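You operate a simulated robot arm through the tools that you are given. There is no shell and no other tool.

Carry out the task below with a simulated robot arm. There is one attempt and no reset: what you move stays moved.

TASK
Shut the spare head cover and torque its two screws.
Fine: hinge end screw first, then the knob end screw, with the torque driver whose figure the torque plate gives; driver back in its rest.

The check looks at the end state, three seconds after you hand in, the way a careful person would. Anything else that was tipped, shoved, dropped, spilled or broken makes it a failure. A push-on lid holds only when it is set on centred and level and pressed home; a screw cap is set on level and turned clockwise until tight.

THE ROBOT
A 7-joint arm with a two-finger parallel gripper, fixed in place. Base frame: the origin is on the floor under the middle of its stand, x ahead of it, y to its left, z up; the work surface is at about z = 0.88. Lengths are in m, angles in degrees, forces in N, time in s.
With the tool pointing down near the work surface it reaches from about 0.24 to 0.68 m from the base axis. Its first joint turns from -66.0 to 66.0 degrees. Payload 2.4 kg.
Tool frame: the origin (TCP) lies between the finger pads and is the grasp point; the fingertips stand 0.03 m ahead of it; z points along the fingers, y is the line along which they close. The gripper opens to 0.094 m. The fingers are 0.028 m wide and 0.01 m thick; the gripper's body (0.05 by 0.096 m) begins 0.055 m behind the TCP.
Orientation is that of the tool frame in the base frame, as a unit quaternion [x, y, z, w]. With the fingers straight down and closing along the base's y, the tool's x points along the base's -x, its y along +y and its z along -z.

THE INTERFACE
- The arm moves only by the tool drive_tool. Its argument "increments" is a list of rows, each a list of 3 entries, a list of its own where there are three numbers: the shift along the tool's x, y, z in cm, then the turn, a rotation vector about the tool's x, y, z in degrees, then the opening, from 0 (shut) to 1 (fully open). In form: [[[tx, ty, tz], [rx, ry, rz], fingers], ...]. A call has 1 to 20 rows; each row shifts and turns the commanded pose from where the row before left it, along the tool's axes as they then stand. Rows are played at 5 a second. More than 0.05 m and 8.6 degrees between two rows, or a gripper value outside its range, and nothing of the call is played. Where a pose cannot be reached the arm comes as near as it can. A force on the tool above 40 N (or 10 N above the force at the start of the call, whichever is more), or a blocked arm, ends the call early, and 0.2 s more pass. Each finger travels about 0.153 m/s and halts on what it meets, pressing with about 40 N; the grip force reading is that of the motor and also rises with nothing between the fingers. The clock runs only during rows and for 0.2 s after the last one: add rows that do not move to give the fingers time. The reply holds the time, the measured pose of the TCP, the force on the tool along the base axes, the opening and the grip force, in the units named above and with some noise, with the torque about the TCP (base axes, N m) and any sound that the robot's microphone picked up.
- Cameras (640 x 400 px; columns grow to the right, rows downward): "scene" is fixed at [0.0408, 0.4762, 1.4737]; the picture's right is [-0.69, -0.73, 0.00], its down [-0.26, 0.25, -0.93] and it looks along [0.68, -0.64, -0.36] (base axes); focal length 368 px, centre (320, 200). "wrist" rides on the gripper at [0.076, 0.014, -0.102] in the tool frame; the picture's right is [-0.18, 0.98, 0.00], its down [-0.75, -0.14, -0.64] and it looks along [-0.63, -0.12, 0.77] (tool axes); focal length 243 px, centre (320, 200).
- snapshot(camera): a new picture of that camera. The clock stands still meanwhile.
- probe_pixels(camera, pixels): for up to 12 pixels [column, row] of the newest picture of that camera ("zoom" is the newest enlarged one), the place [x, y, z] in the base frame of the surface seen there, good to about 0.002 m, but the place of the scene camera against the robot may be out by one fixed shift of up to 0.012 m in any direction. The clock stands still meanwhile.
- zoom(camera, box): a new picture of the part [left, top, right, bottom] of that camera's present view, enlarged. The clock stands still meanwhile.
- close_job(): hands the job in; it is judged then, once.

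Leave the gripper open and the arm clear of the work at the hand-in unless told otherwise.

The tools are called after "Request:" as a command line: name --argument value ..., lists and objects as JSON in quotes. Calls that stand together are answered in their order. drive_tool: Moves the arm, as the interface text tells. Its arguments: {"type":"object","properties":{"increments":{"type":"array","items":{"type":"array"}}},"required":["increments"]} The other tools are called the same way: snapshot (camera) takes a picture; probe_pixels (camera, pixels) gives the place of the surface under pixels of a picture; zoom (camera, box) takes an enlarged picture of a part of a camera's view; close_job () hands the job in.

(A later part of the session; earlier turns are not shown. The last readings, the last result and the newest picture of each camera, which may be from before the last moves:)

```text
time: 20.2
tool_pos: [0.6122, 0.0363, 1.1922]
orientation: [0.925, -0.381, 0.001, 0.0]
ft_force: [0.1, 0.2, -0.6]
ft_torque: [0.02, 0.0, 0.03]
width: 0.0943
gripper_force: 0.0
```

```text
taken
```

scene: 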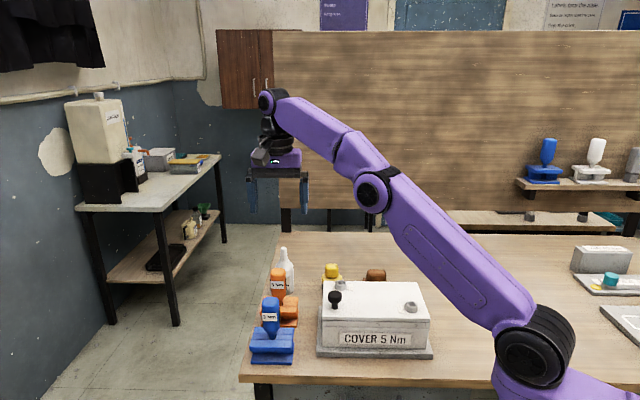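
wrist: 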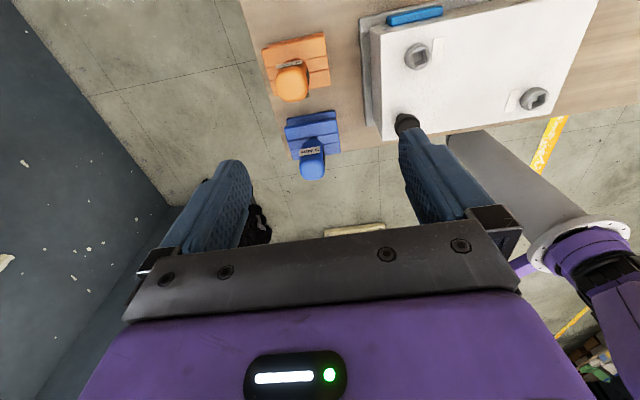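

−135° works too. I see a blue strip at the box's far side (px (415, 15)); I'll zoom on that, and turn a further −40° to find the limit.

Request:
zoom --camera "wrist" --box '[240, 0, 600, 200]'

Request:
drive_tool --increments '[[[0, 0, 0], [0, 0, -8], 1], [[0, 0, 0], [0, 0, -8], 1], [[0, 0, 0], [0, 0, -8], 1], [[0, 0, 0], [0, 0, -8], 1], [[0, 0, 0], [0, 0, -8], 1], [[0, 0, 0], [0, 0, 0], 1]]'

```text
1.78 times, centred on (420, 100) of wrist
```

zoom: 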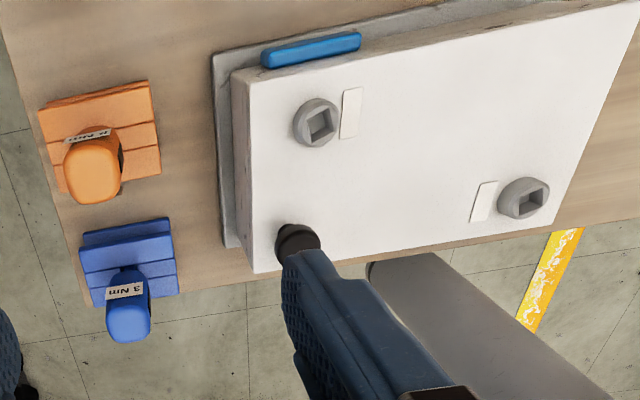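

```text
time: 21.6
tool_pos: [0.612, 0.0359, 1.1911]
orientation: [0.999, -0.043, 0.0, 0.0]
ft_force: [0.2, 0.5, 1.0]
ft_torque: [0.02, -0.03, -0.02]
width: 0.0942
gripper_force: 0.1
```

The wrist goes at least to −175°, so gripping at −135° leaves plenty of clockwise travel. Now turn back to −135°, lower to z ≈ 1.12 and centre over the orange handle at (0.637, 0.054).

Request:
drive_tool --increments '[[[0, 0, 0.5], [0, 0, 8], 1], [[0, 0, 1], [0, 0, 8], 1], [[0, 0, 1.5], [0, 0, 8], 1], [[0, 0, 1.5], [0, 0, 8], 1], [[0, 0, 1.5], [0, 0, 8], 1], [[0, 0, 1], [0, 0, 0], 1], [[0.2, -1.5, 0], [0, 0, 0], 1], [[0.27, -1.53, 0], [0, 0, 0], 1], [[0, 0, 0], [0, 0, 0], 1]]'

Request:
snapshot --camera "wrist"

Request:
zoom --camera "scene" --box '[220, 120, 360, 370]'

```text
time: 23.6
tool_pos: [0.6364, 0.0531, 1.1217]
orientation: [0.924, -0.383, 0.0, 0.0]
ft_force: [0.3, 0.9, 0.7]
ft_torque: [0.03, -0.01, 0.02]
width: 0.0942
gripper_force: 0.0
```

```text
taken
```

wrist: 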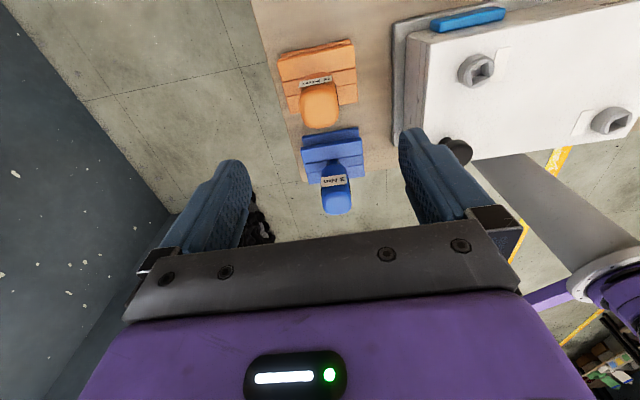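

```text
1.60 times, centred on (290, 245) of scene
```

zoom: 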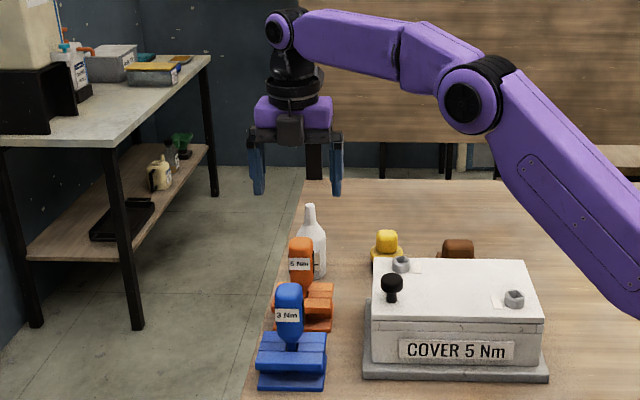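

The driver appears at px (320, 105), right under the tool. I'll zoom in to verify the labels on this side and probe the handle from this side.

Request:
zoom --camera "wrist" --box '[270, 30, 380, 220]'

Request:
probe_pixels --camera "wrist" --pixels '[[303, 105], [338, 103], [320, 90], [320, 105], [320, 124], [284, 55], [352, 42], [289, 114], [357, 103], [306, 120], [336, 120], [320, 84]]'

Request:
zoom --camera "wrist" --box '[400, 0, 640, 160]'

```text
2.11 times, centred on (325, 125) of wrist
```

zoom: 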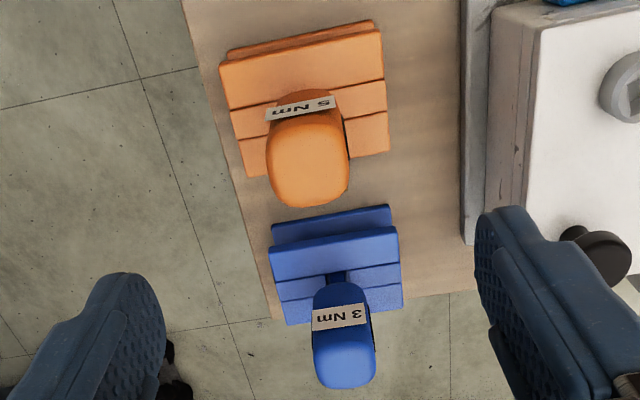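

```text
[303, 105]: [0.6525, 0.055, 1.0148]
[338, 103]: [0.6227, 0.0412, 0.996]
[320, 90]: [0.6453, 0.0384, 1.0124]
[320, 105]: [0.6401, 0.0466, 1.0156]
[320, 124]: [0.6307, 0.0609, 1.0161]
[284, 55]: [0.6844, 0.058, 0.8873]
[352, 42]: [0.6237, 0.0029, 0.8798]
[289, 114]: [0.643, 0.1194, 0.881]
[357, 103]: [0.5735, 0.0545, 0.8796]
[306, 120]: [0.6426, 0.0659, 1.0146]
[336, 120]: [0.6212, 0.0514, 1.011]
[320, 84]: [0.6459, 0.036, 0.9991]
```

```text
2.50 times, centred on (520, 80) of wrist
```

zoom: 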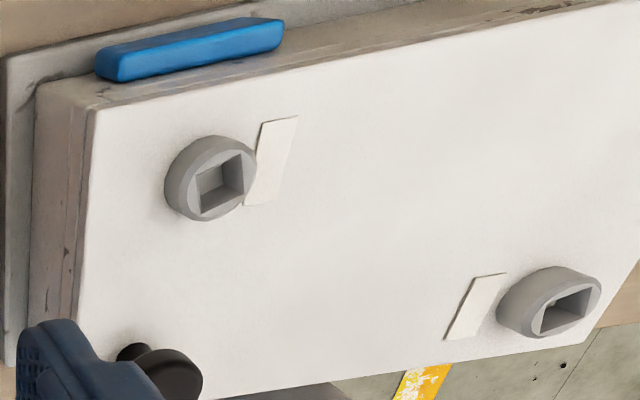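

Orange reads 5 Nm on this side too. Now I'll descend with the fingers fully open around the handle to TCP z ≈ 0.993 (tips well above the rest's top at 0.925).

Request:
drive_tool --increments '[[[0, 0, 2], [0, 0, 0], 1], [[0, 0, 2], [0, 0, 0], 1], [[0, 0, 2], [0, 0, 0], 1], [[0, 0, 2], [0, 0, 0], 1], [[0, 0, 2], [0, 0, 0], 1], [[0, 0, 1.5], [0, 0, 0], 1], [[0, 0, 1.3], [0, 0, 0], 1], [[0, 0, 0], [0, 0, 0], 1], [[0, 0, 0], [0, 0, 0], 1]]'

Request:
snapshot --camera "wrist"

Request:
zoom --camera "scene" --box '[220, 160, 360, 370]'

```text
time: 25.6
tool_pos: [0.6369, 0.0515, 0.9933]
orientation: [0.924, -0.383, 0.001, 0.0]
ft_force: [0.4, 0.1, 0.1]
ft_torque: [0.02, -0.03, 0.01]
width: 0.0944
gripper_force: 0.0
```

```text
taken
```

wrist: 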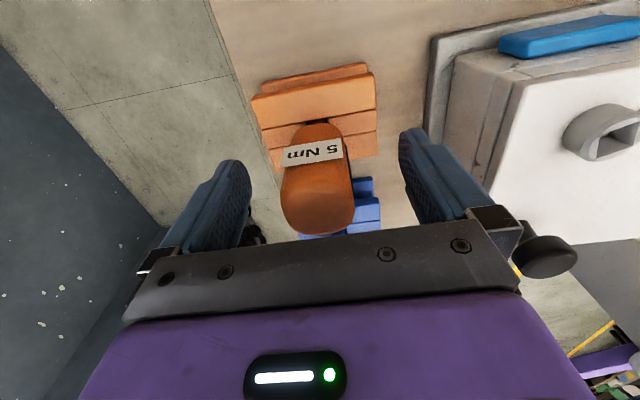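

```text
1.90 times, centred on (290, 265) of scene
```

zoom: 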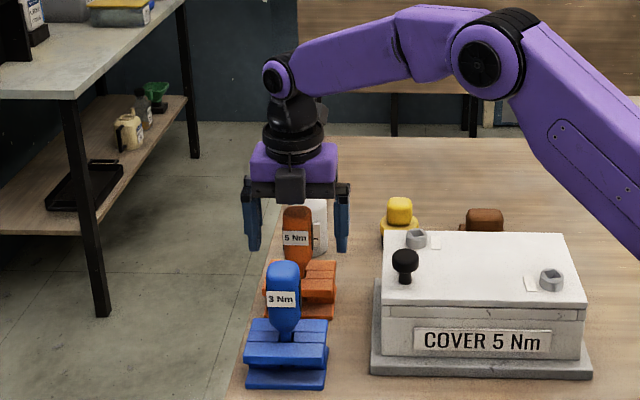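

The handle is centred between the fingers (col ≈ 318). Close the gripper gently on it.

Request:
drive_tool --increments '[[[0, 0, 0], [0, 0, 0], 0.6], [[0, 0, 0], [0, 0, 0], 0.48], [[0, 0, 0], [0, 0, 0], 0.42], [[0, 0, 0], [0, 0, 0], 0.38], [[0, 0, 0], [0, 0, 0], 0.34], [[0, 0, 0], [0, 0, 0], 0.28], [[0, 0, 0], [0, 0, 0], 0.2], [[0, 0, 0], [0, 0, 0], 0.2], [[0, 0, 0], [0, 0, 0], 0.2]]'

Request:
snapshot --camera "wrist"

Request:
zoom --camera "scene" --box '[240, 210, 340, 360]'

```text
time: 27.6
tool_pos: [0.6367, 0.0536, 0.9937]
orientation: [0.924, -0.383, 0.0, 0.0]
ft_force: [0.6, 0.3, 0.4]
ft_torque: [0.06, -0.06, -0.03]
width: 0.0357
gripper_force: 40.0
```

```text
taken
```

wrist: 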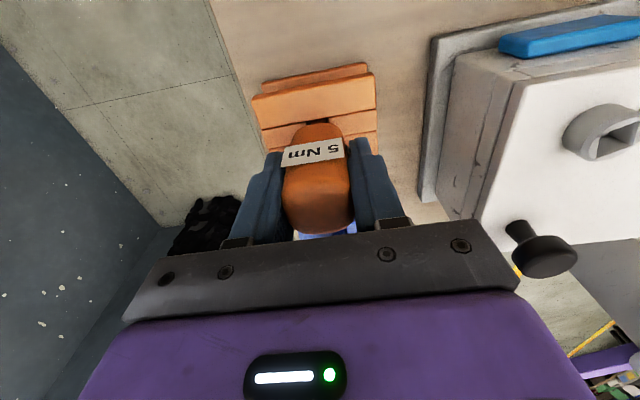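

```text
2.67 times, centred on (290, 285) of scene
```

zoom: 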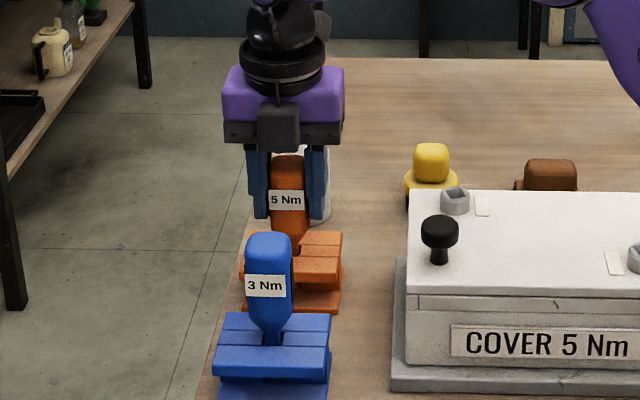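

Gripped at 0.0357 m width with 40 N. Lift straight up slowly 3 cm, watching the force.

Request:
drive_tool --increments '[[[0, 0, -0.5], [0, 0, 0], 0.2], [[0, 0, -0.5], [0, 0, 0], 0.2], [[0, 0, -1], [0, 0, 0], 0.2], [[0, 0, -1], [0, 0, 0], 0.2], [[0, 0, 0], [0, 0, 0], 0.2]]'

Request:
zoom --camera "scene" --box '[240, 190, 340, 340]'

Request:
snapshot --camera "wrist"

```text
time: 28.8
tool_pos: [0.6362, 0.0536, 1.0247]
orientation: [0.924, -0.383, 0.0, -0.001]
ft_force: [-0.1, -0.1, -1.0]
ft_torque: [0.01, 0.01, 0.04]
width: 0.0359
gripper_force: 39.5
```

```text
2.67 times, centred on (290, 265) of scene
```

zoom: 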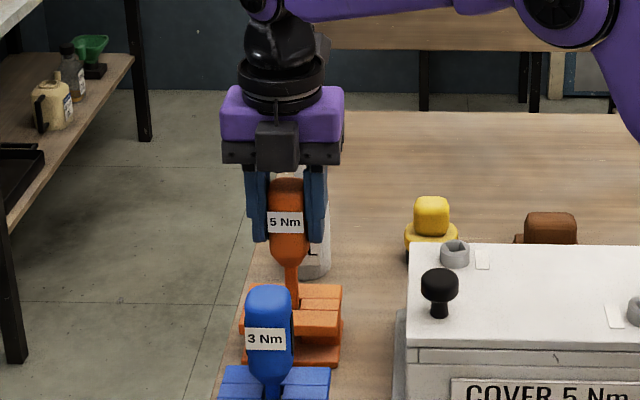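

```text
taken
```

wrist: 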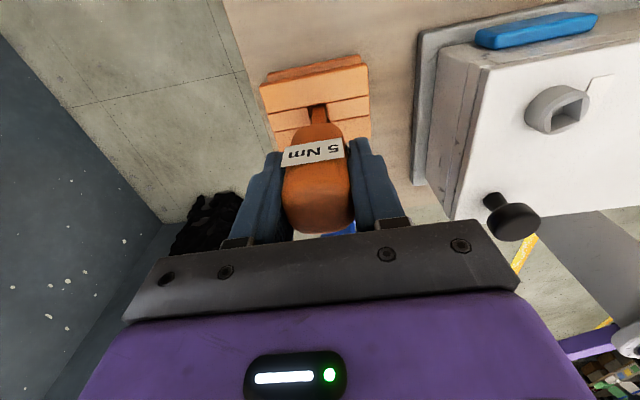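

The driver rises freely. Lift 5 cm more to clear the bit from the rest, then look.

Request:
drive_tool --increments '[[[0, 0, -1], [0, 0, 0], 0.2], [[0, 0, -1], [0, 0, 0], 0.2], [[0, 0, -1], [0, 0, 0], 0.2], [[0, 0, -1], [0, 0, 0], 0.2], [[0, 0, -1], [0, 0, 0], 0.2], [[0, 0, 0], [0, 0, 0], 0.2]]'

Request:
zoom --camera "scene" --box '[240, 170, 340, 320]'

Request:
snapshot --camera "wrist"

Request:
zoom --camera "wrist" --box '[220, 20, 420, 240]'

```text
time: 30.2
tool_pos: [0.6368, 0.0536, 1.0748]
orientation: [0.924, -0.382, 0.0, 0.001]
ft_force: [-0.1, -0.9, -1.4]
ft_torque: [0.03, 0.03, 0.01]
width: 0.0358
gripper_force: 39.5
```

```text
2.67 times, centred on (290, 245) of scene
```

zoom: 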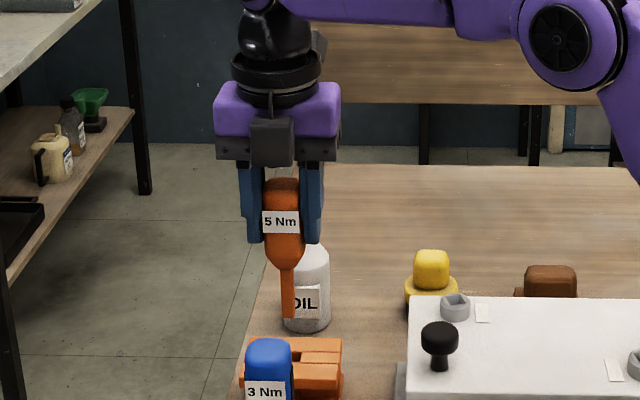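

```text
taken
```

wrist: 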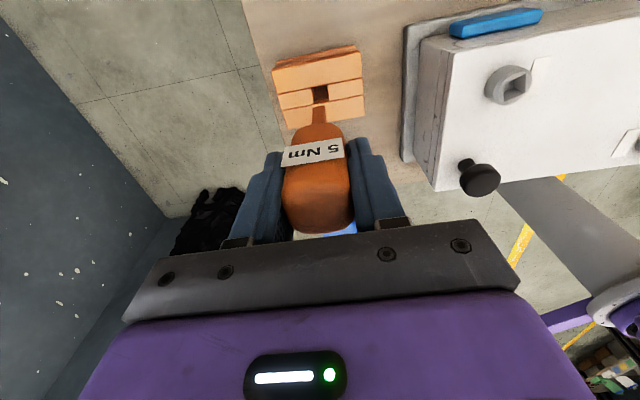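

```text
1.82 times, centred on (320, 130) of wrist
```

zoom: 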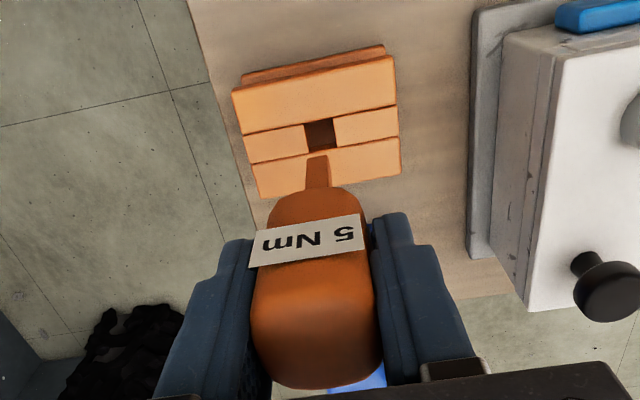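

The bit is clear of the rest; the shank is square, as is the hole in the rest. Measure the bit tip and shank from both cameras, and the rest hole.

Request:
snapshot --camera "scene"

Request:
probe_pixels --camera "wrist" --pixels '[[318, 108], [318, 112], [318, 118], [318, 107], [313, 118], [323, 118], [320, 93], [313, 88], [327, 86], [313, 100], [328, 98], [318, 106]]'

Request:
probe_pixels --camera "scene" --pixels '[[278, 288], [278, 286], [278, 284], [278, 280], [277, 275], [277, 265], [278, 252], [278, 240], [276, 284], [280, 284], [274, 252], [283, 252]]'

Request:
zoom --camera "scene" --box '[255, 230, 305, 295]'

Request:
zoom --camera "wrist" --box '[265, 45, 375, 145]'

```text
taken
```

scene: 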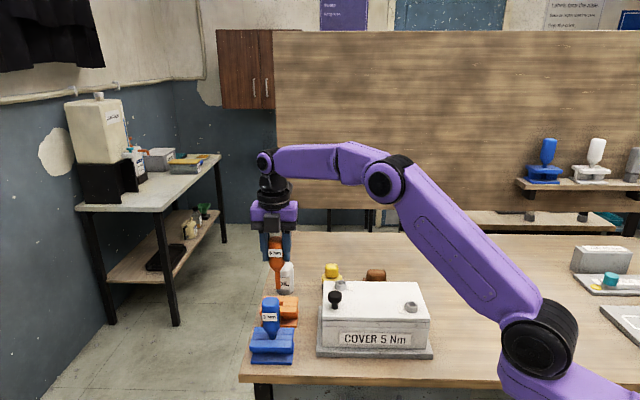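

```text
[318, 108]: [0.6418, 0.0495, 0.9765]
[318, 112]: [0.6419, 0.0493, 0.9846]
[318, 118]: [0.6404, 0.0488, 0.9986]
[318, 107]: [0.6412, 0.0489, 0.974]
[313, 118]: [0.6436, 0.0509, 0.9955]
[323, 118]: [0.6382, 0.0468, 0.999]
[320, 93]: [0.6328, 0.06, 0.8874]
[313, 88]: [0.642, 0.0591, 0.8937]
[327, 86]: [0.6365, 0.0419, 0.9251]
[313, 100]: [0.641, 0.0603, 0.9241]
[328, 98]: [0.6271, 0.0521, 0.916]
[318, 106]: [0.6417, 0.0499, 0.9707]
```

```text
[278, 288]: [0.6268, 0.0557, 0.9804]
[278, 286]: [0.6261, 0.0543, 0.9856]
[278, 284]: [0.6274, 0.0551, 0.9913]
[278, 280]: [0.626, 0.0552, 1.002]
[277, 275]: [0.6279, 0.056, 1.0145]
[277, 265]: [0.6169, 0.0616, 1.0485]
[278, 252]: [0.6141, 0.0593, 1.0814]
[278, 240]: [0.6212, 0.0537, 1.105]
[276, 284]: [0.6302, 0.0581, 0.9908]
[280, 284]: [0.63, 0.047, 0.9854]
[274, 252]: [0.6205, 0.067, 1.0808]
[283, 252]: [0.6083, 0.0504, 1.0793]
```

```text
6.15 times, centred on (280, 262) of scene
```

zoom: 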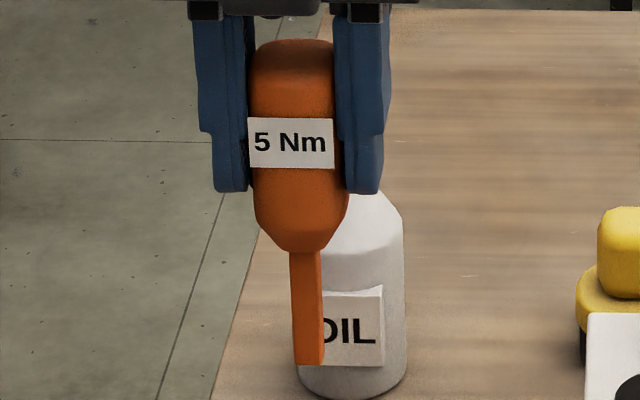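

```text
4.00 times, centred on (320, 95) of wrist
```

zoom: 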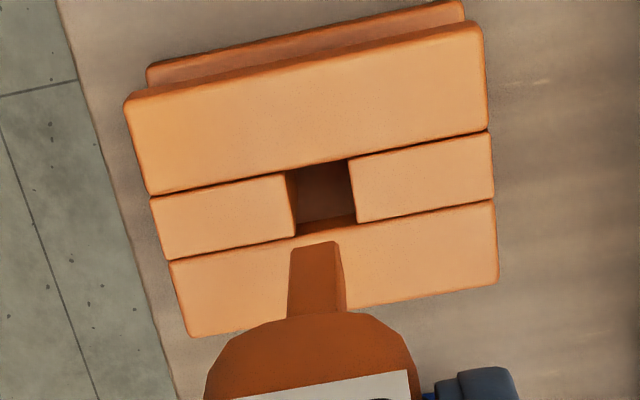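

The bit tip is about 10.6 cm below the TCP and on the tool axis to within about 1 mm; shank about 1 cm square and aligned with the handle. Now raise and carry it over the hinge-end screw at about (0.378, −0.098), tip well above the knob.

Request:
drive_tool --increments '[[[0, 0.5, -1.5], [0, 0, 0], 0.2], [[0, 1, -2], [0, 0, 0], 0.2], [[0, 1.5, -2], [0, 0, 0], 0.2], [[-0.5, 2, -1.5], [0, 0, 0], 0.2], [[-0.5, 2, 0], [0, 0, 0], 0.2], [[-0.7, 2.5, 0], [0, 0, 0], 0.2], [[-0.7, 2.5, 0], [0, 0, 0], 0.2], [[-0.7, 2.5, 0], [0, 0, 0], 0.2], [[-0.7, 2.5, 0], [0, 0, 0], 0.2], [[-0.7, 2.5, 0], [0, 0, 0], 0.2], [[-0.7, 2.5, 0], [0, 0, 0], 0.2], [[-0.7, 2.5, 0], [0, 0, 0], 0.2], [[-0.7, 2.5, 0], [0, 0, 0], 0.2], [[-0.9, 2.0, 0], [0, 0, 0], 0.2], [[0, 0, 0], [0, 0, 0], 0.2], [[0, 0, 0], [0, 0, 0], 0.2]]'

Request:
snapshot --camera "wrist"

Request:
snapshot --camera "scene"

```text
time: 33.6
tool_pos: [0.3775, -0.0981, 1.1438]
orientation: [0.924, -0.383, 0.0, 0.0]
ft_force: [0.2, 0.8, -0.4]
ft_torque: [0.01, 0.02, 0.0]
width: 0.0357
gripper_force: 40.5
```

```text
taken
```

wrist: 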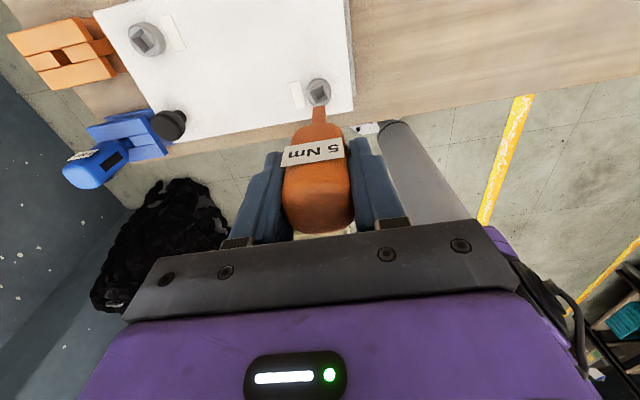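

```text
taken
```

scene: 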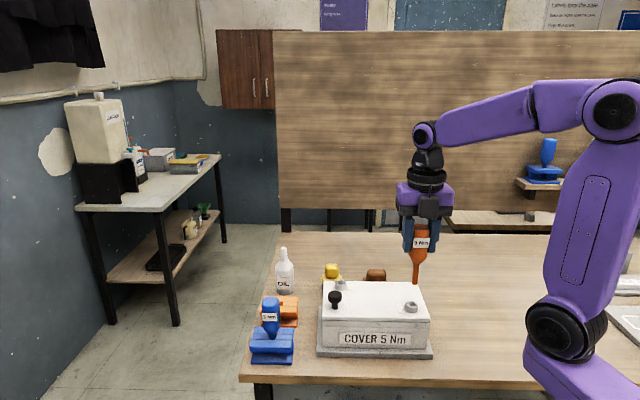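

Tip is near the hinge-end screw. Zoom on the screw socket and bit tip and measure the head's rim to get its centre and square orientation.

Request:
zoom --camera "wrist" --box '[285, 65, 355, 135]'

Request:
probe_pixels --camera "wrist" --pixels '[[308, 92], [330, 90], [318, 82], [320, 101], [319, 93], [313, 93], [324, 93], [319, 89], [319, 97], [311, 86], [327, 97], [319, 110]]'

Request:
zoom --camera "scene" --box '[385, 245, 445, 325]'

```text
5.71 times, centred on (320, 100) of wrist
```

zoom: 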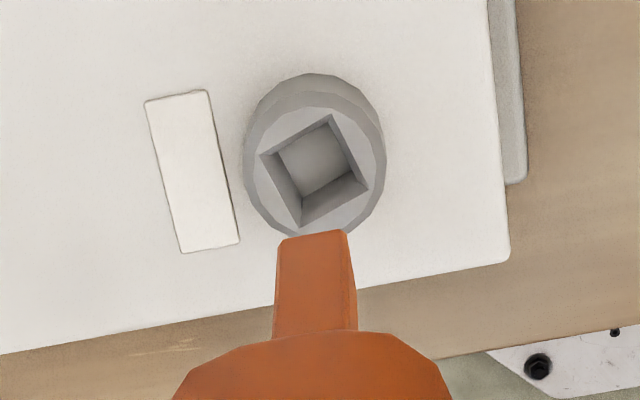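

```text
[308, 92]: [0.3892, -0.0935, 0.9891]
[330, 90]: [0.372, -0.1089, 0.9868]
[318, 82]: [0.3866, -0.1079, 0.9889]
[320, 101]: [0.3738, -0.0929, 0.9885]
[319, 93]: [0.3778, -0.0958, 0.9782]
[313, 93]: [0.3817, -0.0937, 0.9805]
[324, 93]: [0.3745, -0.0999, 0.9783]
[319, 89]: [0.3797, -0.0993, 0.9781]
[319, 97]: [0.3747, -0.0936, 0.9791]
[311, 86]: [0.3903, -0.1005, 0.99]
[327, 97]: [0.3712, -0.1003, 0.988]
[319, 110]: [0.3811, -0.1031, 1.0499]
```

```text
5.00 times, centred on (415, 285) of scene
```

zoom: 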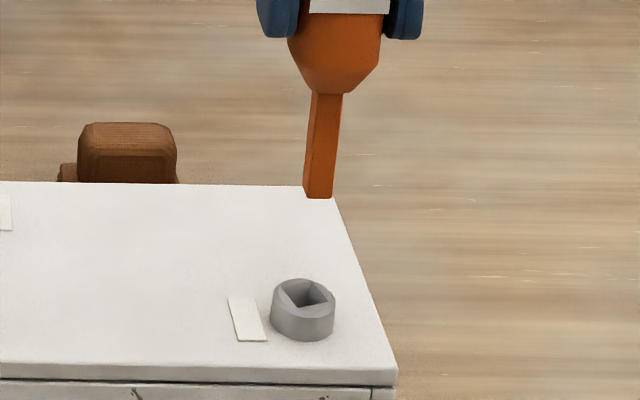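

The socket's square stands about 18.5° counter-clockwise of the handle's faces (seen from above), its centre at about (0.378, −0.097), and the bit axis is within about 1 mm of that. I'll turn −18.5° to line up the square, nudge 1 mm, and lower until the tip is about 1 cm above the head.

Request:
drive_tool --increments '[[[-0.08, -0.06, 0], [0, 0, 0], 0.2], [[0, 0, 0], [0, 0, -6.2], 0.2], [[0, 0, 0], [0, 0, -6.2], 0.2], [[0, 0, 0], [0, 0, -6.1], 0.2], [[0, 0, 1.2], [0, 0, 0], 0.2], [[0, 0, 1.2], [0, 0, 0], 0.2], [[0, 0, 1.2], [0, 0, 0], 0.2], [[0, 0, 0], [0, 0, 0], 0.2], [[0, 0, 0], [0, 0, 0], 0.2]]'

Request:
snapshot --camera "wrist"

Request:
zoom --camera "wrist" --box '[285, 65, 355, 135]'

Request:
zoom --camera "scene" --box '[385, 260, 445, 335]'

```text
time: 35.6
tool_pos: [0.3774, -0.0975, 1.1083]
orientation: [0.974, -0.228, 0.0, 0.0]
ft_force: [-0.5, 0.2, -0.7]
ft_torque: [-0.02, -0.03, 0.03]
width: 0.0357
gripper_force: 40.1
```

```text
taken
```

wrist: 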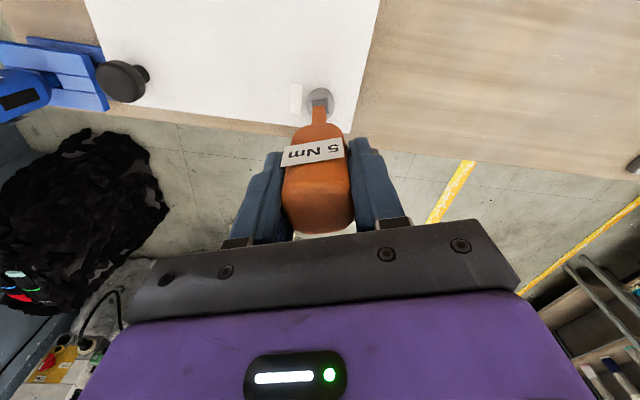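

```text
5.71 times, centred on (320, 100) of wrist
```

zoom: 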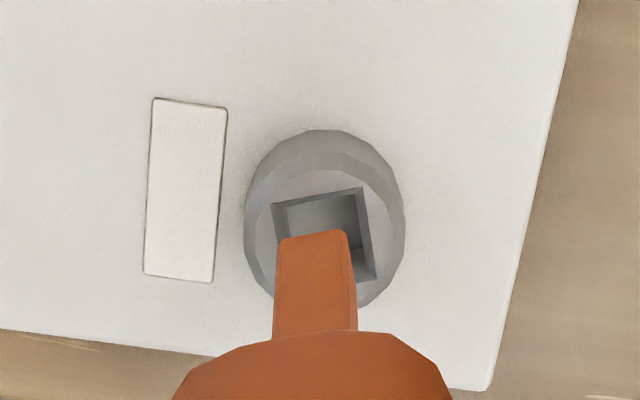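

```text
5.33 times, centred on (415, 298) of scene
```

zoom: 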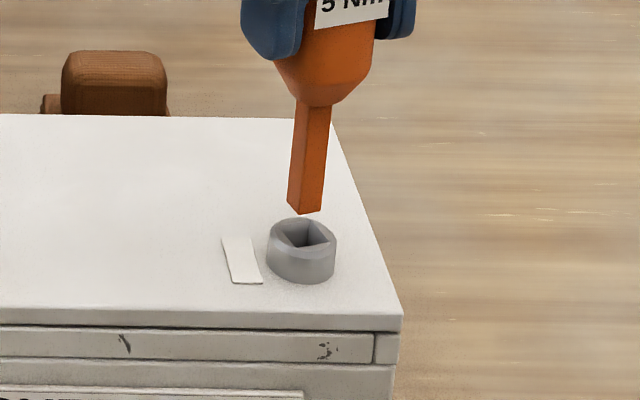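

Yaw of bit and socket match (both about −10° in the picture). The socket lies about 1 mm to tool +y of the bit. Correct that and lower 0.9 cm, then look again.

Request:
drive_tool --increments '[[[-0.03, 0.1, 0], [0, 0, 0], 0.2], [[0, 0, 0.5], [0, 0, 0], 0.2], [[0, 0, 0.4], [0, 0, 0], 0.2], [[0, 0, 0], [0, 0, 0], 0.2], [[0, 0, 0], [0, 0, 0], 0.2]]'

Request:
zoom --camera "wrist" --box '[285, 65, 355, 135]'

Request:
zoom --camera "scene" --box '[385, 270, 445, 345]'

```text
time: 36.8
tool_pos: [0.377, -0.0983, 1.0996]
orientation: [0.973, -0.229, 0.0, 0.0]
ft_force: [-0.3, -0.3, -1.5]
ft_torque: [-0.04, 0.0, -0.02]
width: 0.0356
gripper_force: 39.9
```

```text
5.71 times, centred on (320, 100) of wrist
```

zoom: 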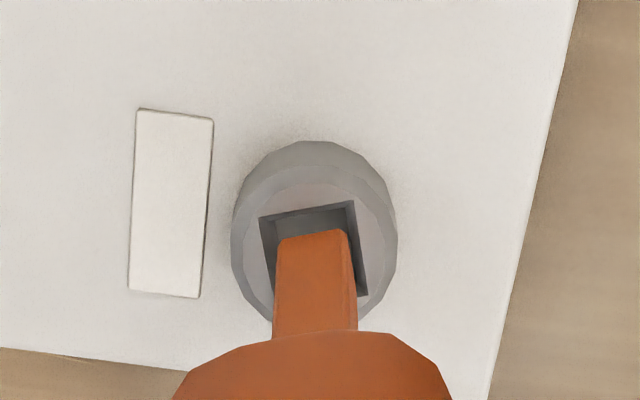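

```text
5.33 times, centred on (415, 308) of scene
```

zoom: 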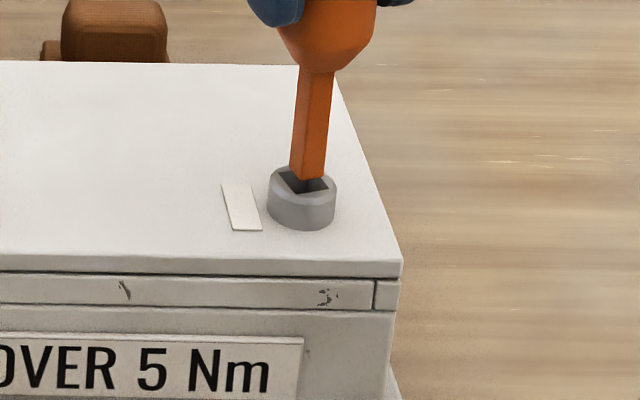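

The bit is inside the outline of the socket opening with a margin all round. Nudge 0.4 mm back and lower in small steps into the socket until it seats.

Request:
drive_tool --increments '[[[0.03, -0.04, 0], [0, 0, 0], 0.2], [[0, 0, 0.3], [0, 0, 0], 0.2], [[0, 0, 0.3], [0, 0, 0], 0.2], [[0, 0, 0.3], [0, 0, 0], 0.2], [[0, 0, 0.2], [0, 0, 0], 0.2], [[0, 0, 0], [0, 0, 0], 0.2]]'

Request:
zoom --camera "wrist" --box '[285, 65, 355, 135]'

Request:
zoom --camera "scene" --box '[385, 270, 445, 345]'

```text
time: 38.2
tool_pos: [0.3777, -0.0979, 1.0886]
orientation: [0.973, -0.229, 0.0, -0.001]
ft_force: [-0.3, -0.2, 0.0]
ft_torque: [0.01, -0.01, 0.04]
width: 0.0358
gripper_force: 40.4
```

```text
5.71 times, centred on (320, 100) of wrist
```

zoom: 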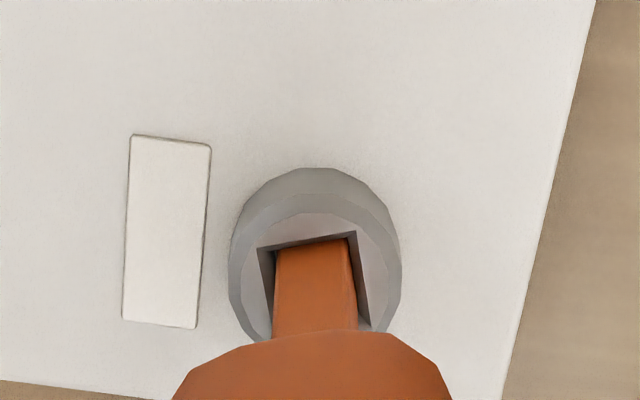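

```text
5.33 times, centred on (415, 308) of scene
```

zoom: 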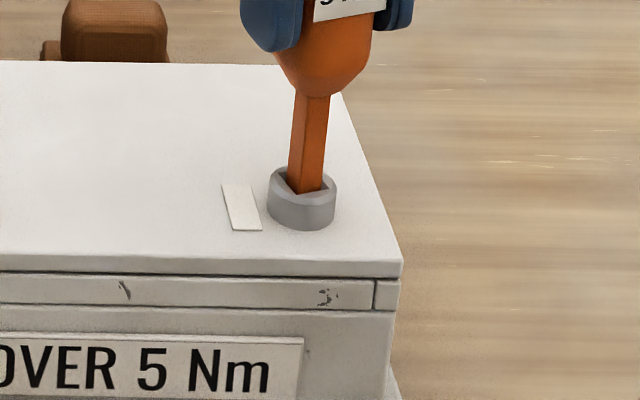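

The bit is about 6 mm deep in the socket without force. Nudge 0.4 mm and go down until light contact with the socket's bottom.

Request:
drive_tool --increments '[[[0, -0.04, 0], [0, 0, 0], 0.2], [[0, 0, 0.2], [0, 0, 0], 0.2], [[0, 0, 0.15], [0, 0, 0], 0.2], [[0, 0, 0.1], [0, 0, 0], 0.2], [[0, 0, 0], [0, 0, 0], 0.2]]'

```text
time: 39.4
tool_pos: [0.3783, -0.0972, 1.0829]
orientation: [0.973, -0.23, 0.0, 0.0]
ft_force: [-0.2, 1.1, -0.9]
ft_torque: [0.0, 0.05, 0.02]
width: 0.0359
gripper_force: 39.9
```

No contact yet (fz ≈ −1 N). Continue in 1 mm steps.

Request:
drive_tool --increments '[[[0, 0, 0.1], [0, 0, 0], 0.2], [[0, 0, 0.1], [0, 0, 0], 0.2], [[0, 0, 0.1], [0, 0, 0], 0.2], [[0, 0, 0], [0, 0, 0], 0.2]]'

Request:
zoom --camera "scene" --box '[385, 270, 445, 345]'

```text
time: 40.4
tool_pos: [0.3771, -0.0972, 1.0807]
orientation: [0.973, -0.23, 0.002, 0.0]
ft_force: [-3.9, 0.6, 19.0]
ft_torque: [0.07, 0.4, 0.02]
width: 0.0356
gripper_force: 40.1
```

```text
5.33 times, centred on (415, 308) of scene
```

zoom: 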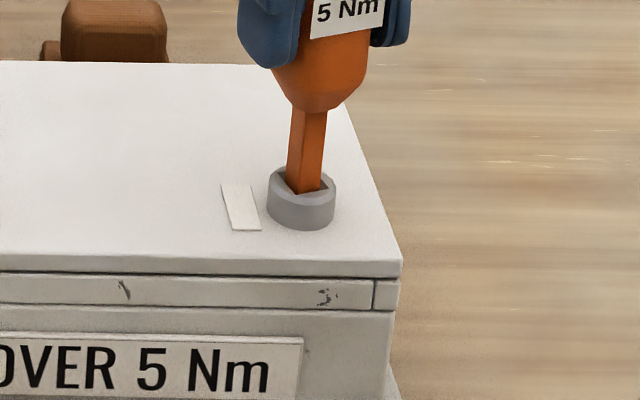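

Seated: 19 N upward force at TCP z = 1.081. Ease off slightly and start turning clockwise (positive about tool z), 40° first, watching torque and sounds.

Request:
drive_tool --increments '[[[0, 0, -0.07], [0, 0, 0], 0.2], [[0, 0, 0], [0, 0, 5], 0.2], [[0, 0, 0], [0, 0, 5], 0.2], [[0, 0, 0], [0, 0, 5], 0.2], [[0, 0, 0], [0, 0, 5], 0.2], [[0, 0, 0], [0, 0, 5], 0.2], [[0, 0, 0], [0, 0, 5], 0.2], [[0, 0, 0], [0, 0, 5], 0.2], [[0, 0, 0], [0, 0, 5], 0.2]]'

Request:
zoom --camera "wrist" --box '[285, 65, 355, 135]'

Request:
zoom --camera "scene" --box '[385, 270, 445, 345]'

```text
time: 42.4
tool_pos: [0.3776, -0.0971, 1.0808]
orientation: [0.836, -0.549, 0.001, -0.001]
ft_force: [5.9, 6.5, -0.5]
ft_torque: [0.59, -0.6, 0.05]
width: 0.0357
gripper_force: 39.5
```

```text
5.71 times, centred on (320, 100) of wrist
```

zoom: 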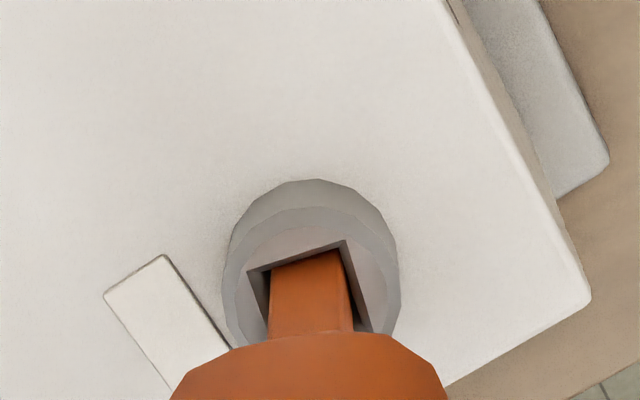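

```text
5.33 times, centred on (415, 308) of scene
```

zoom: 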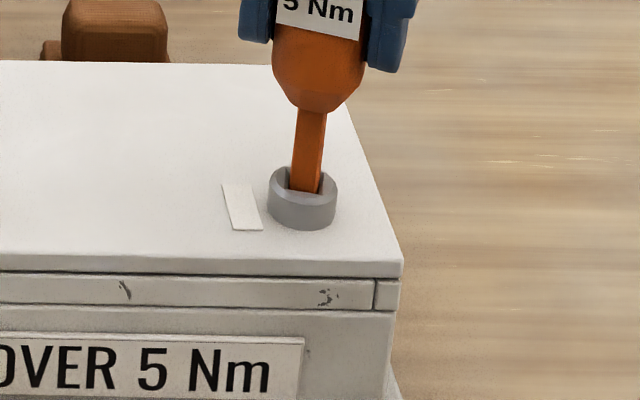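

The screw turns with the bit (lateral push about 9 N towards +u, turning torque still ≈ 0). I'll shift 0.6 mm to relieve the side load and continue clockwise.

Request:
drive_tool --increments '[[[-0.022, -0.056, 0], [0, 0, 0], 0.2], [[0, 0, 0], [0, 0, 6], 0.2], [[0, 0, 0], [0, 0, 6], 0.2], [[0, 0, 0], [0, 0, 6], 0.2], [[0, 0, 0], [0, 0, 6], 0.2], [[0, 0, 0], [0, 0, 6], 0.2]]'

Request:
zoom --camera "wrist" --box '[285, 65, 355, 135]'

```text
time: 43.8
tool_pos: [0.3782, -0.0961, 1.0819]
orientation: [-0.664, 0.748, 0.001, 0.0]
ft_force: [2.8, 7.7, 1.3]
ft_torque: [0.64, -0.31, 0.03]
width: 0.0358
gripper_force: 40.2
```

```text
5.71 times, centred on (320, 100) of wrist
```

zoom: 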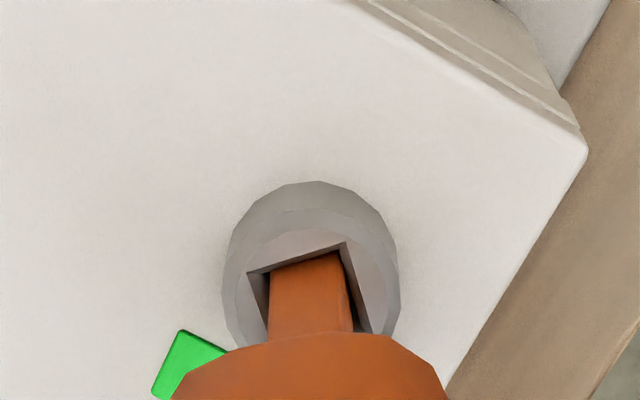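

The white bar beside the hinge-end screw has turned green (px ~(190, 365) in the zoom). I stop turning and check it in the other camera.

Request:
zoom --camera "scene" --box '[310, 260, 450, 365]'

```text
3.81 times, centred on (380, 312) of scene
```

zoom: 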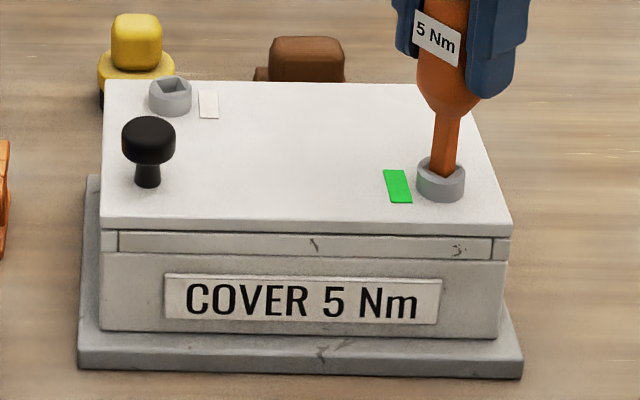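

Both views show green at the hinge-end screw. I'll back off 3° (inside the bit's play), lift straight out, turn back to −135° in the air, and carry over to the knob-end screw at about (0.532, −0.046).

Request:
drive_tool --increments '[[[0, 0, 0], [0, 0, -3], 0.2], [[0, 0, -0.5], [0, 0, 0], 0.2], [[0, 0, -0.8], [0, 0, 0], 0.2], [[0, 0, -1.2], [0, 0, 0], 0.2], [[0, 0, -1.8], [0, 0, 0], 0.2], [[0, 0, -2], [0, 0, 0], 0.2], [[0, 0, 0], [0, 0, 0], 0.2]]'

Request:
snapshot --camera "wrist"

```text
time: 45.4
tool_pos: [0.3777, -0.0946, 1.142]
orientation: [-0.685, 0.729, 0.0, 0.0]
ft_force: [0.0, -0.2, -1.3]
ft_torque: [-0.02, -0.04, 0.01]
width: 0.0357
gripper_force: 40.0
```

```text
taken
```

wrist: 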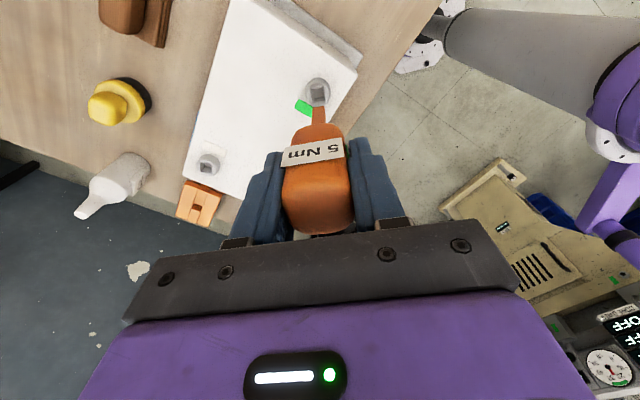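

The driver is out and the bar stays green. Now turn −48.6° back to −135° and carry over to the knob-end screw.

Request:
drive_tool --increments '[[[0, 0, 0], [0, 0, -8], 0.2], [[0, 0, 0], [0, 0, -8], 0.2], [[0, 0, 0], [0, 0, -8], 0.2], [[0, 0, 0], [0, 0, -8], 0.2], [[0, 0, 0], [0, 0, -8], 0.2], [[0, 0, 0], [0, 0, -8.6], 0.2], [[1.2, -2, 0], [0, 0, 0], 0.2], [[1.2, -2.5, 0], [0, 0, 0], 0.2], [[1.3, -2.5, 0], [0, 0, 0], 0.2], [[1.3, -2.5, 0], [0, 0, 0], 0.2], [[1.3, -2.5, 0], [0, 0, 0], 0.2], [[1.2, -2.3, 0], [0, 0, 0], 0.2], [[0, 0, 0], [0, 0, 0], 0.2], [[0, 0, 0], [0, 0, 0], 0.2]]'

Request:
snapshot --camera "wrist"

Request:
zoom --camera "wrist" --box '[285, 65, 355, 135]'

Request:
snapshot --camera "scene"

```text
time: 48.4
tool_pos: [0.5329, -0.0475, 1.1444]
orientation: [0.925, -0.381, 0.0, 0.0]
ft_force: [0.4, -0.2, -2.2]
ft_torque: [0.02, -0.01, 0.0]
width: 0.0358
gripper_force: 40.1
```

```text
taken
```

wrist: 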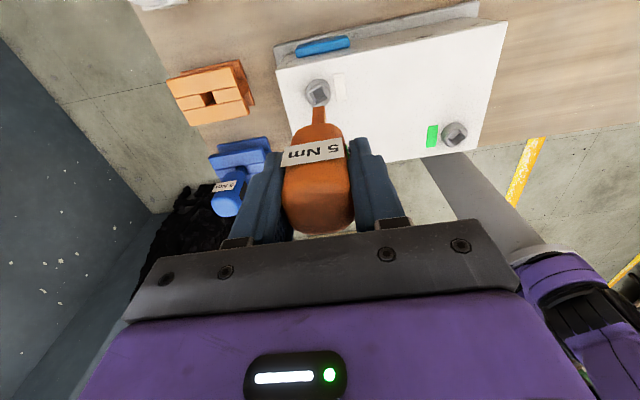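

```text
5.71 times, centred on (320, 100) of wrist
```

zoom: 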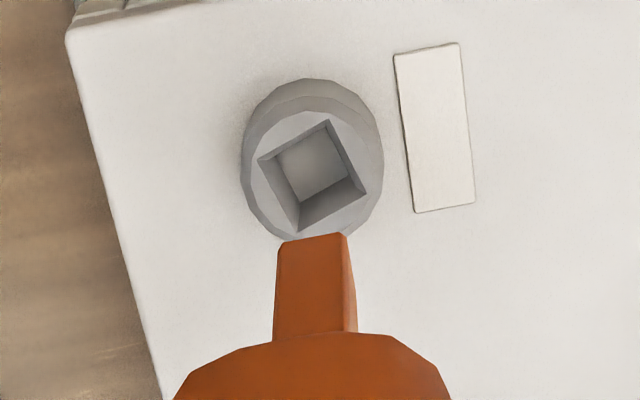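

```text
taken
```

scene: 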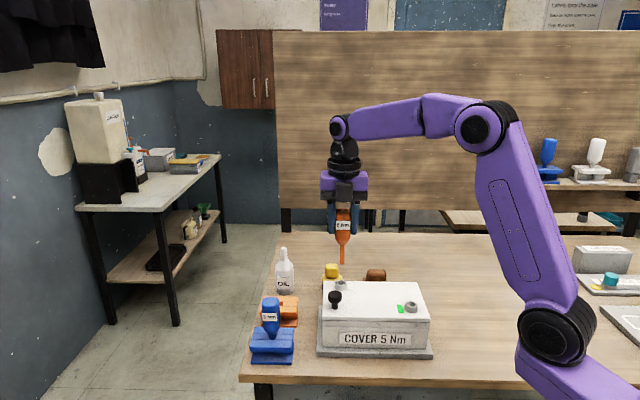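

Almost the same view as before: the socket's square is about 17.5° counter-clockwise of the bit, centre about 1.1–1.5 mm off (tool −x, −y). Correct, rotate −17.5°, and lower to about 1 cm above the head.

Request:
drive_tool --increments '[[[-0.14, -0.14, 0], [0, 0, 0], 0.2], [[0, 0, 0], [0, 0, -6], 0.2], [[0, 0, 0], [0, 0, -6], 0.2], [[0, 0, 0], [0, 0, -5.5], 0.2], [[0, 0, 1.2], [0, 0, 0], 0.2], [[0, 0, 1.2], [0, 0, 0], 0.2], [[0, 0, 1.2], [0, 0, 0], 0.2], [[0, 0, 0], [0, 0, 0], 0.2], [[0, 0, 0], [0, 0, 0], 0.2]]'

Request:
zoom --camera "wrist" --box '[285, 65, 355, 135]'

Request:
zoom --camera "scene" --box '[310, 240, 370, 315]'

```text
time: 50.4
tool_pos: [0.5323, -0.046, 1.1084]
orientation: [0.972, -0.236, 0.001, 0.0]
ft_force: [-0.1, 0.0, -1.5]
ft_torque: [-0.03, 0.03, -0.01]
width: 0.0358
gripper_force: 40.4
```

```text
5.71 times, centred on (320, 100) of wrist
```

zoom: 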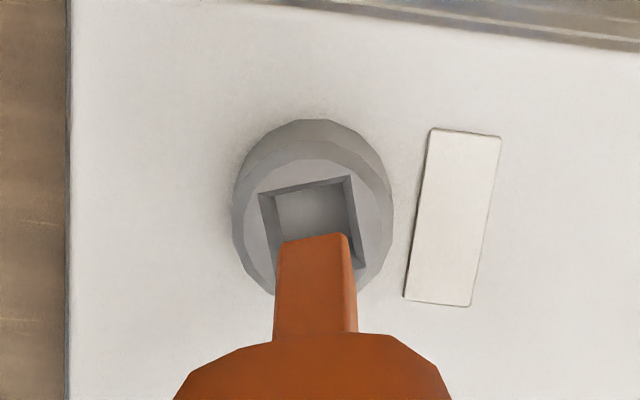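

```text
5.33 times, centred on (340, 278) of scene
```

zoom: 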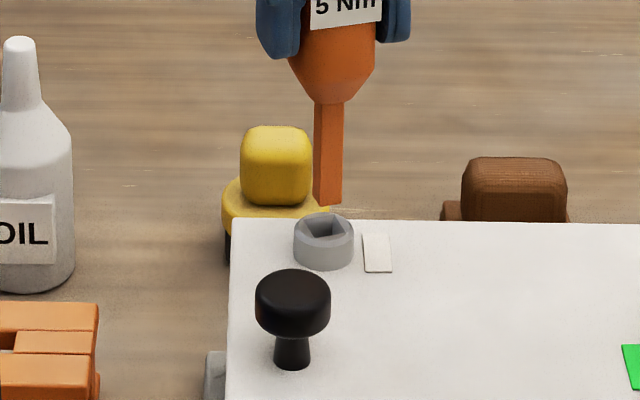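

The bit's yaw matches within 2°. The socket centre lies about 1.1 mm in tool +x and 0.9 mm in −y. Correct this and lower 0.9 cm to just above the head.

Request:
drive_tool --increments '[[[0.11, -0.09, 0], [0, 0, -1.5], 0.2], [[0, 0, 0.5], [0, 0, 0], 0.2], [[0, 0, 0.4], [0, 0, 0], 0.2], [[0, 0, 0], [0, 0, 0], 0.2], [[0, 0, 0], [0, 0, 0], 0.2]]'

Request:
zoom --camera "wrist" --box '[285, 65, 355, 135]'

Request:
zoom --camera "scene" --box '[310, 250, 370, 325]'

```text
time: 51.6
tool_pos: [0.5332, -0.0465, 1.0982]
orientation: [0.974, -0.224, 0.0, 0.0]
ft_force: [-0.5, -0.2, -0.3]
ft_torque: [-0.03, -0.02, 0.03]
width: 0.0358
gripper_force: 40.0
```

```text
5.71 times, centred on (320, 100) of wrist
```

zoom: 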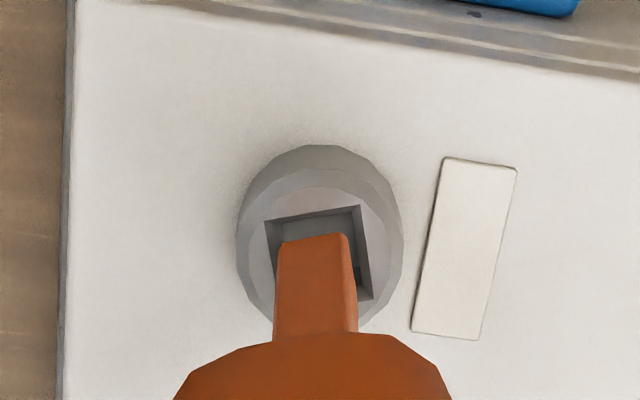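

```text
5.33 times, centred on (340, 288) of scene
```

zoom: 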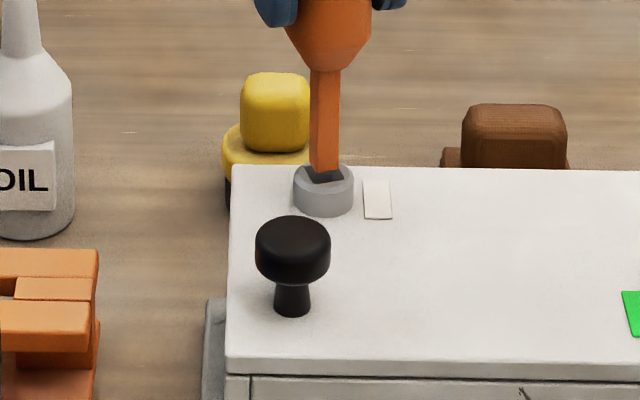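

Bit now sits centred over the opening (socket centre (318, 260) vs bit (318, 271) before the last few mm of descent). Lower into the socket.

Request:
drive_tool --increments '[[[0, 0, 0.3], [0, 0, 0], 0.2], [[0, 0, 0.3], [0, 0, 0], 0.2], [[0, 0, 0.3], [0, 0, 0], 0.2], [[0, 0, 0.2], [0, 0, 0], 0.2], [[0, 0, 0], [0, 0, 0], 0.2]]'

Request:
zoom --camera "wrist" --box '[285, 65, 355, 135]'

Request:
zoom --camera "scene" --box '[310, 250, 370, 325]'

```text
time: 52.8
tool_pos: [0.534, -0.0468, 1.0876]
orientation: [0.975, -0.223, 0.0, 0.0]
ft_force: [0.6, -0.1, -2.4]
ft_torque: [-0.01, 0.01, 0.0]
width: 0.0359
gripper_force: 39.8
```

```text
5.71 times, centred on (320, 100) of wrist
```

zoom: 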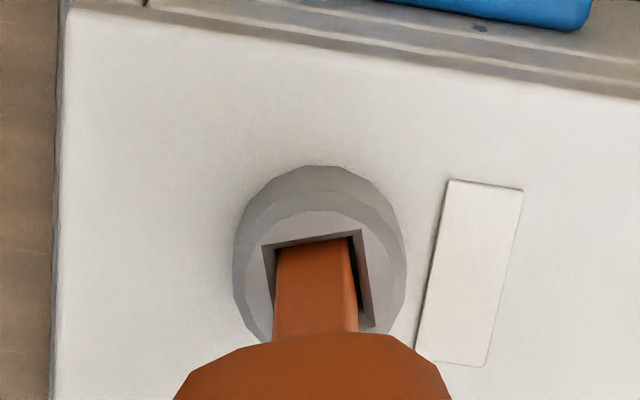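

```text
5.33 times, centred on (340, 288) of scene
```

zoom: 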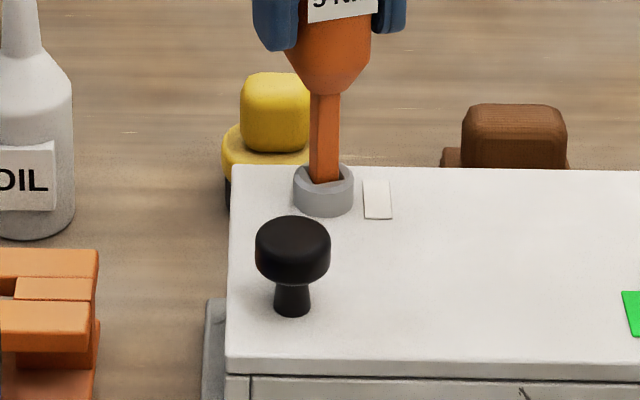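

The bit is in the socket, no side force. Go down another 0.55 cm or so until light contact.

Request:
drive_tool --increments '[[[0, 0, 0.2], [0, 0, 0], 0.2], [[0, 0, 0.2], [0, 0, 0], 0.2], [[0, 0, 0.1], [0, 0, 0], 0.2], [[0, 0, 0.1], [0, 0, 0], 0.2], [[0, 0, 0], [0, 0, 0], 0.2]]'

```text
time: 54.0
tool_pos: [0.5338, -0.0468, 1.0815]
orientation: [0.974, -0.225, 0.0, 0.0]
ft_force: [0.0, -0.2, -2.2]
ft_torque: [-0.03, -0.01, -0.03]
width: 0.0356
gripper_force: 40.3
```

No contact yet at z = 1.0815. One or two more 1 mm steps.

Request:
drive_tool --increments '[[[0, 0, 0.1], [0, 0, 0], 0.2], [[0, 0, 0.05], [0, 0, 0], 0.2], [[0, 0, 0], [0, 0, 0], 0.2]]'

```text
time: 54.8
tool_pos: [0.5336, -0.046, 1.0809]
orientation: [0.975, -0.224, 0.001, 0.0]
ft_force: [-2.2, -0.7, 7.4]
ft_torque: [-0.06, 0.25, -0.04]
width: 0.0358
gripper_force: 40.0
```

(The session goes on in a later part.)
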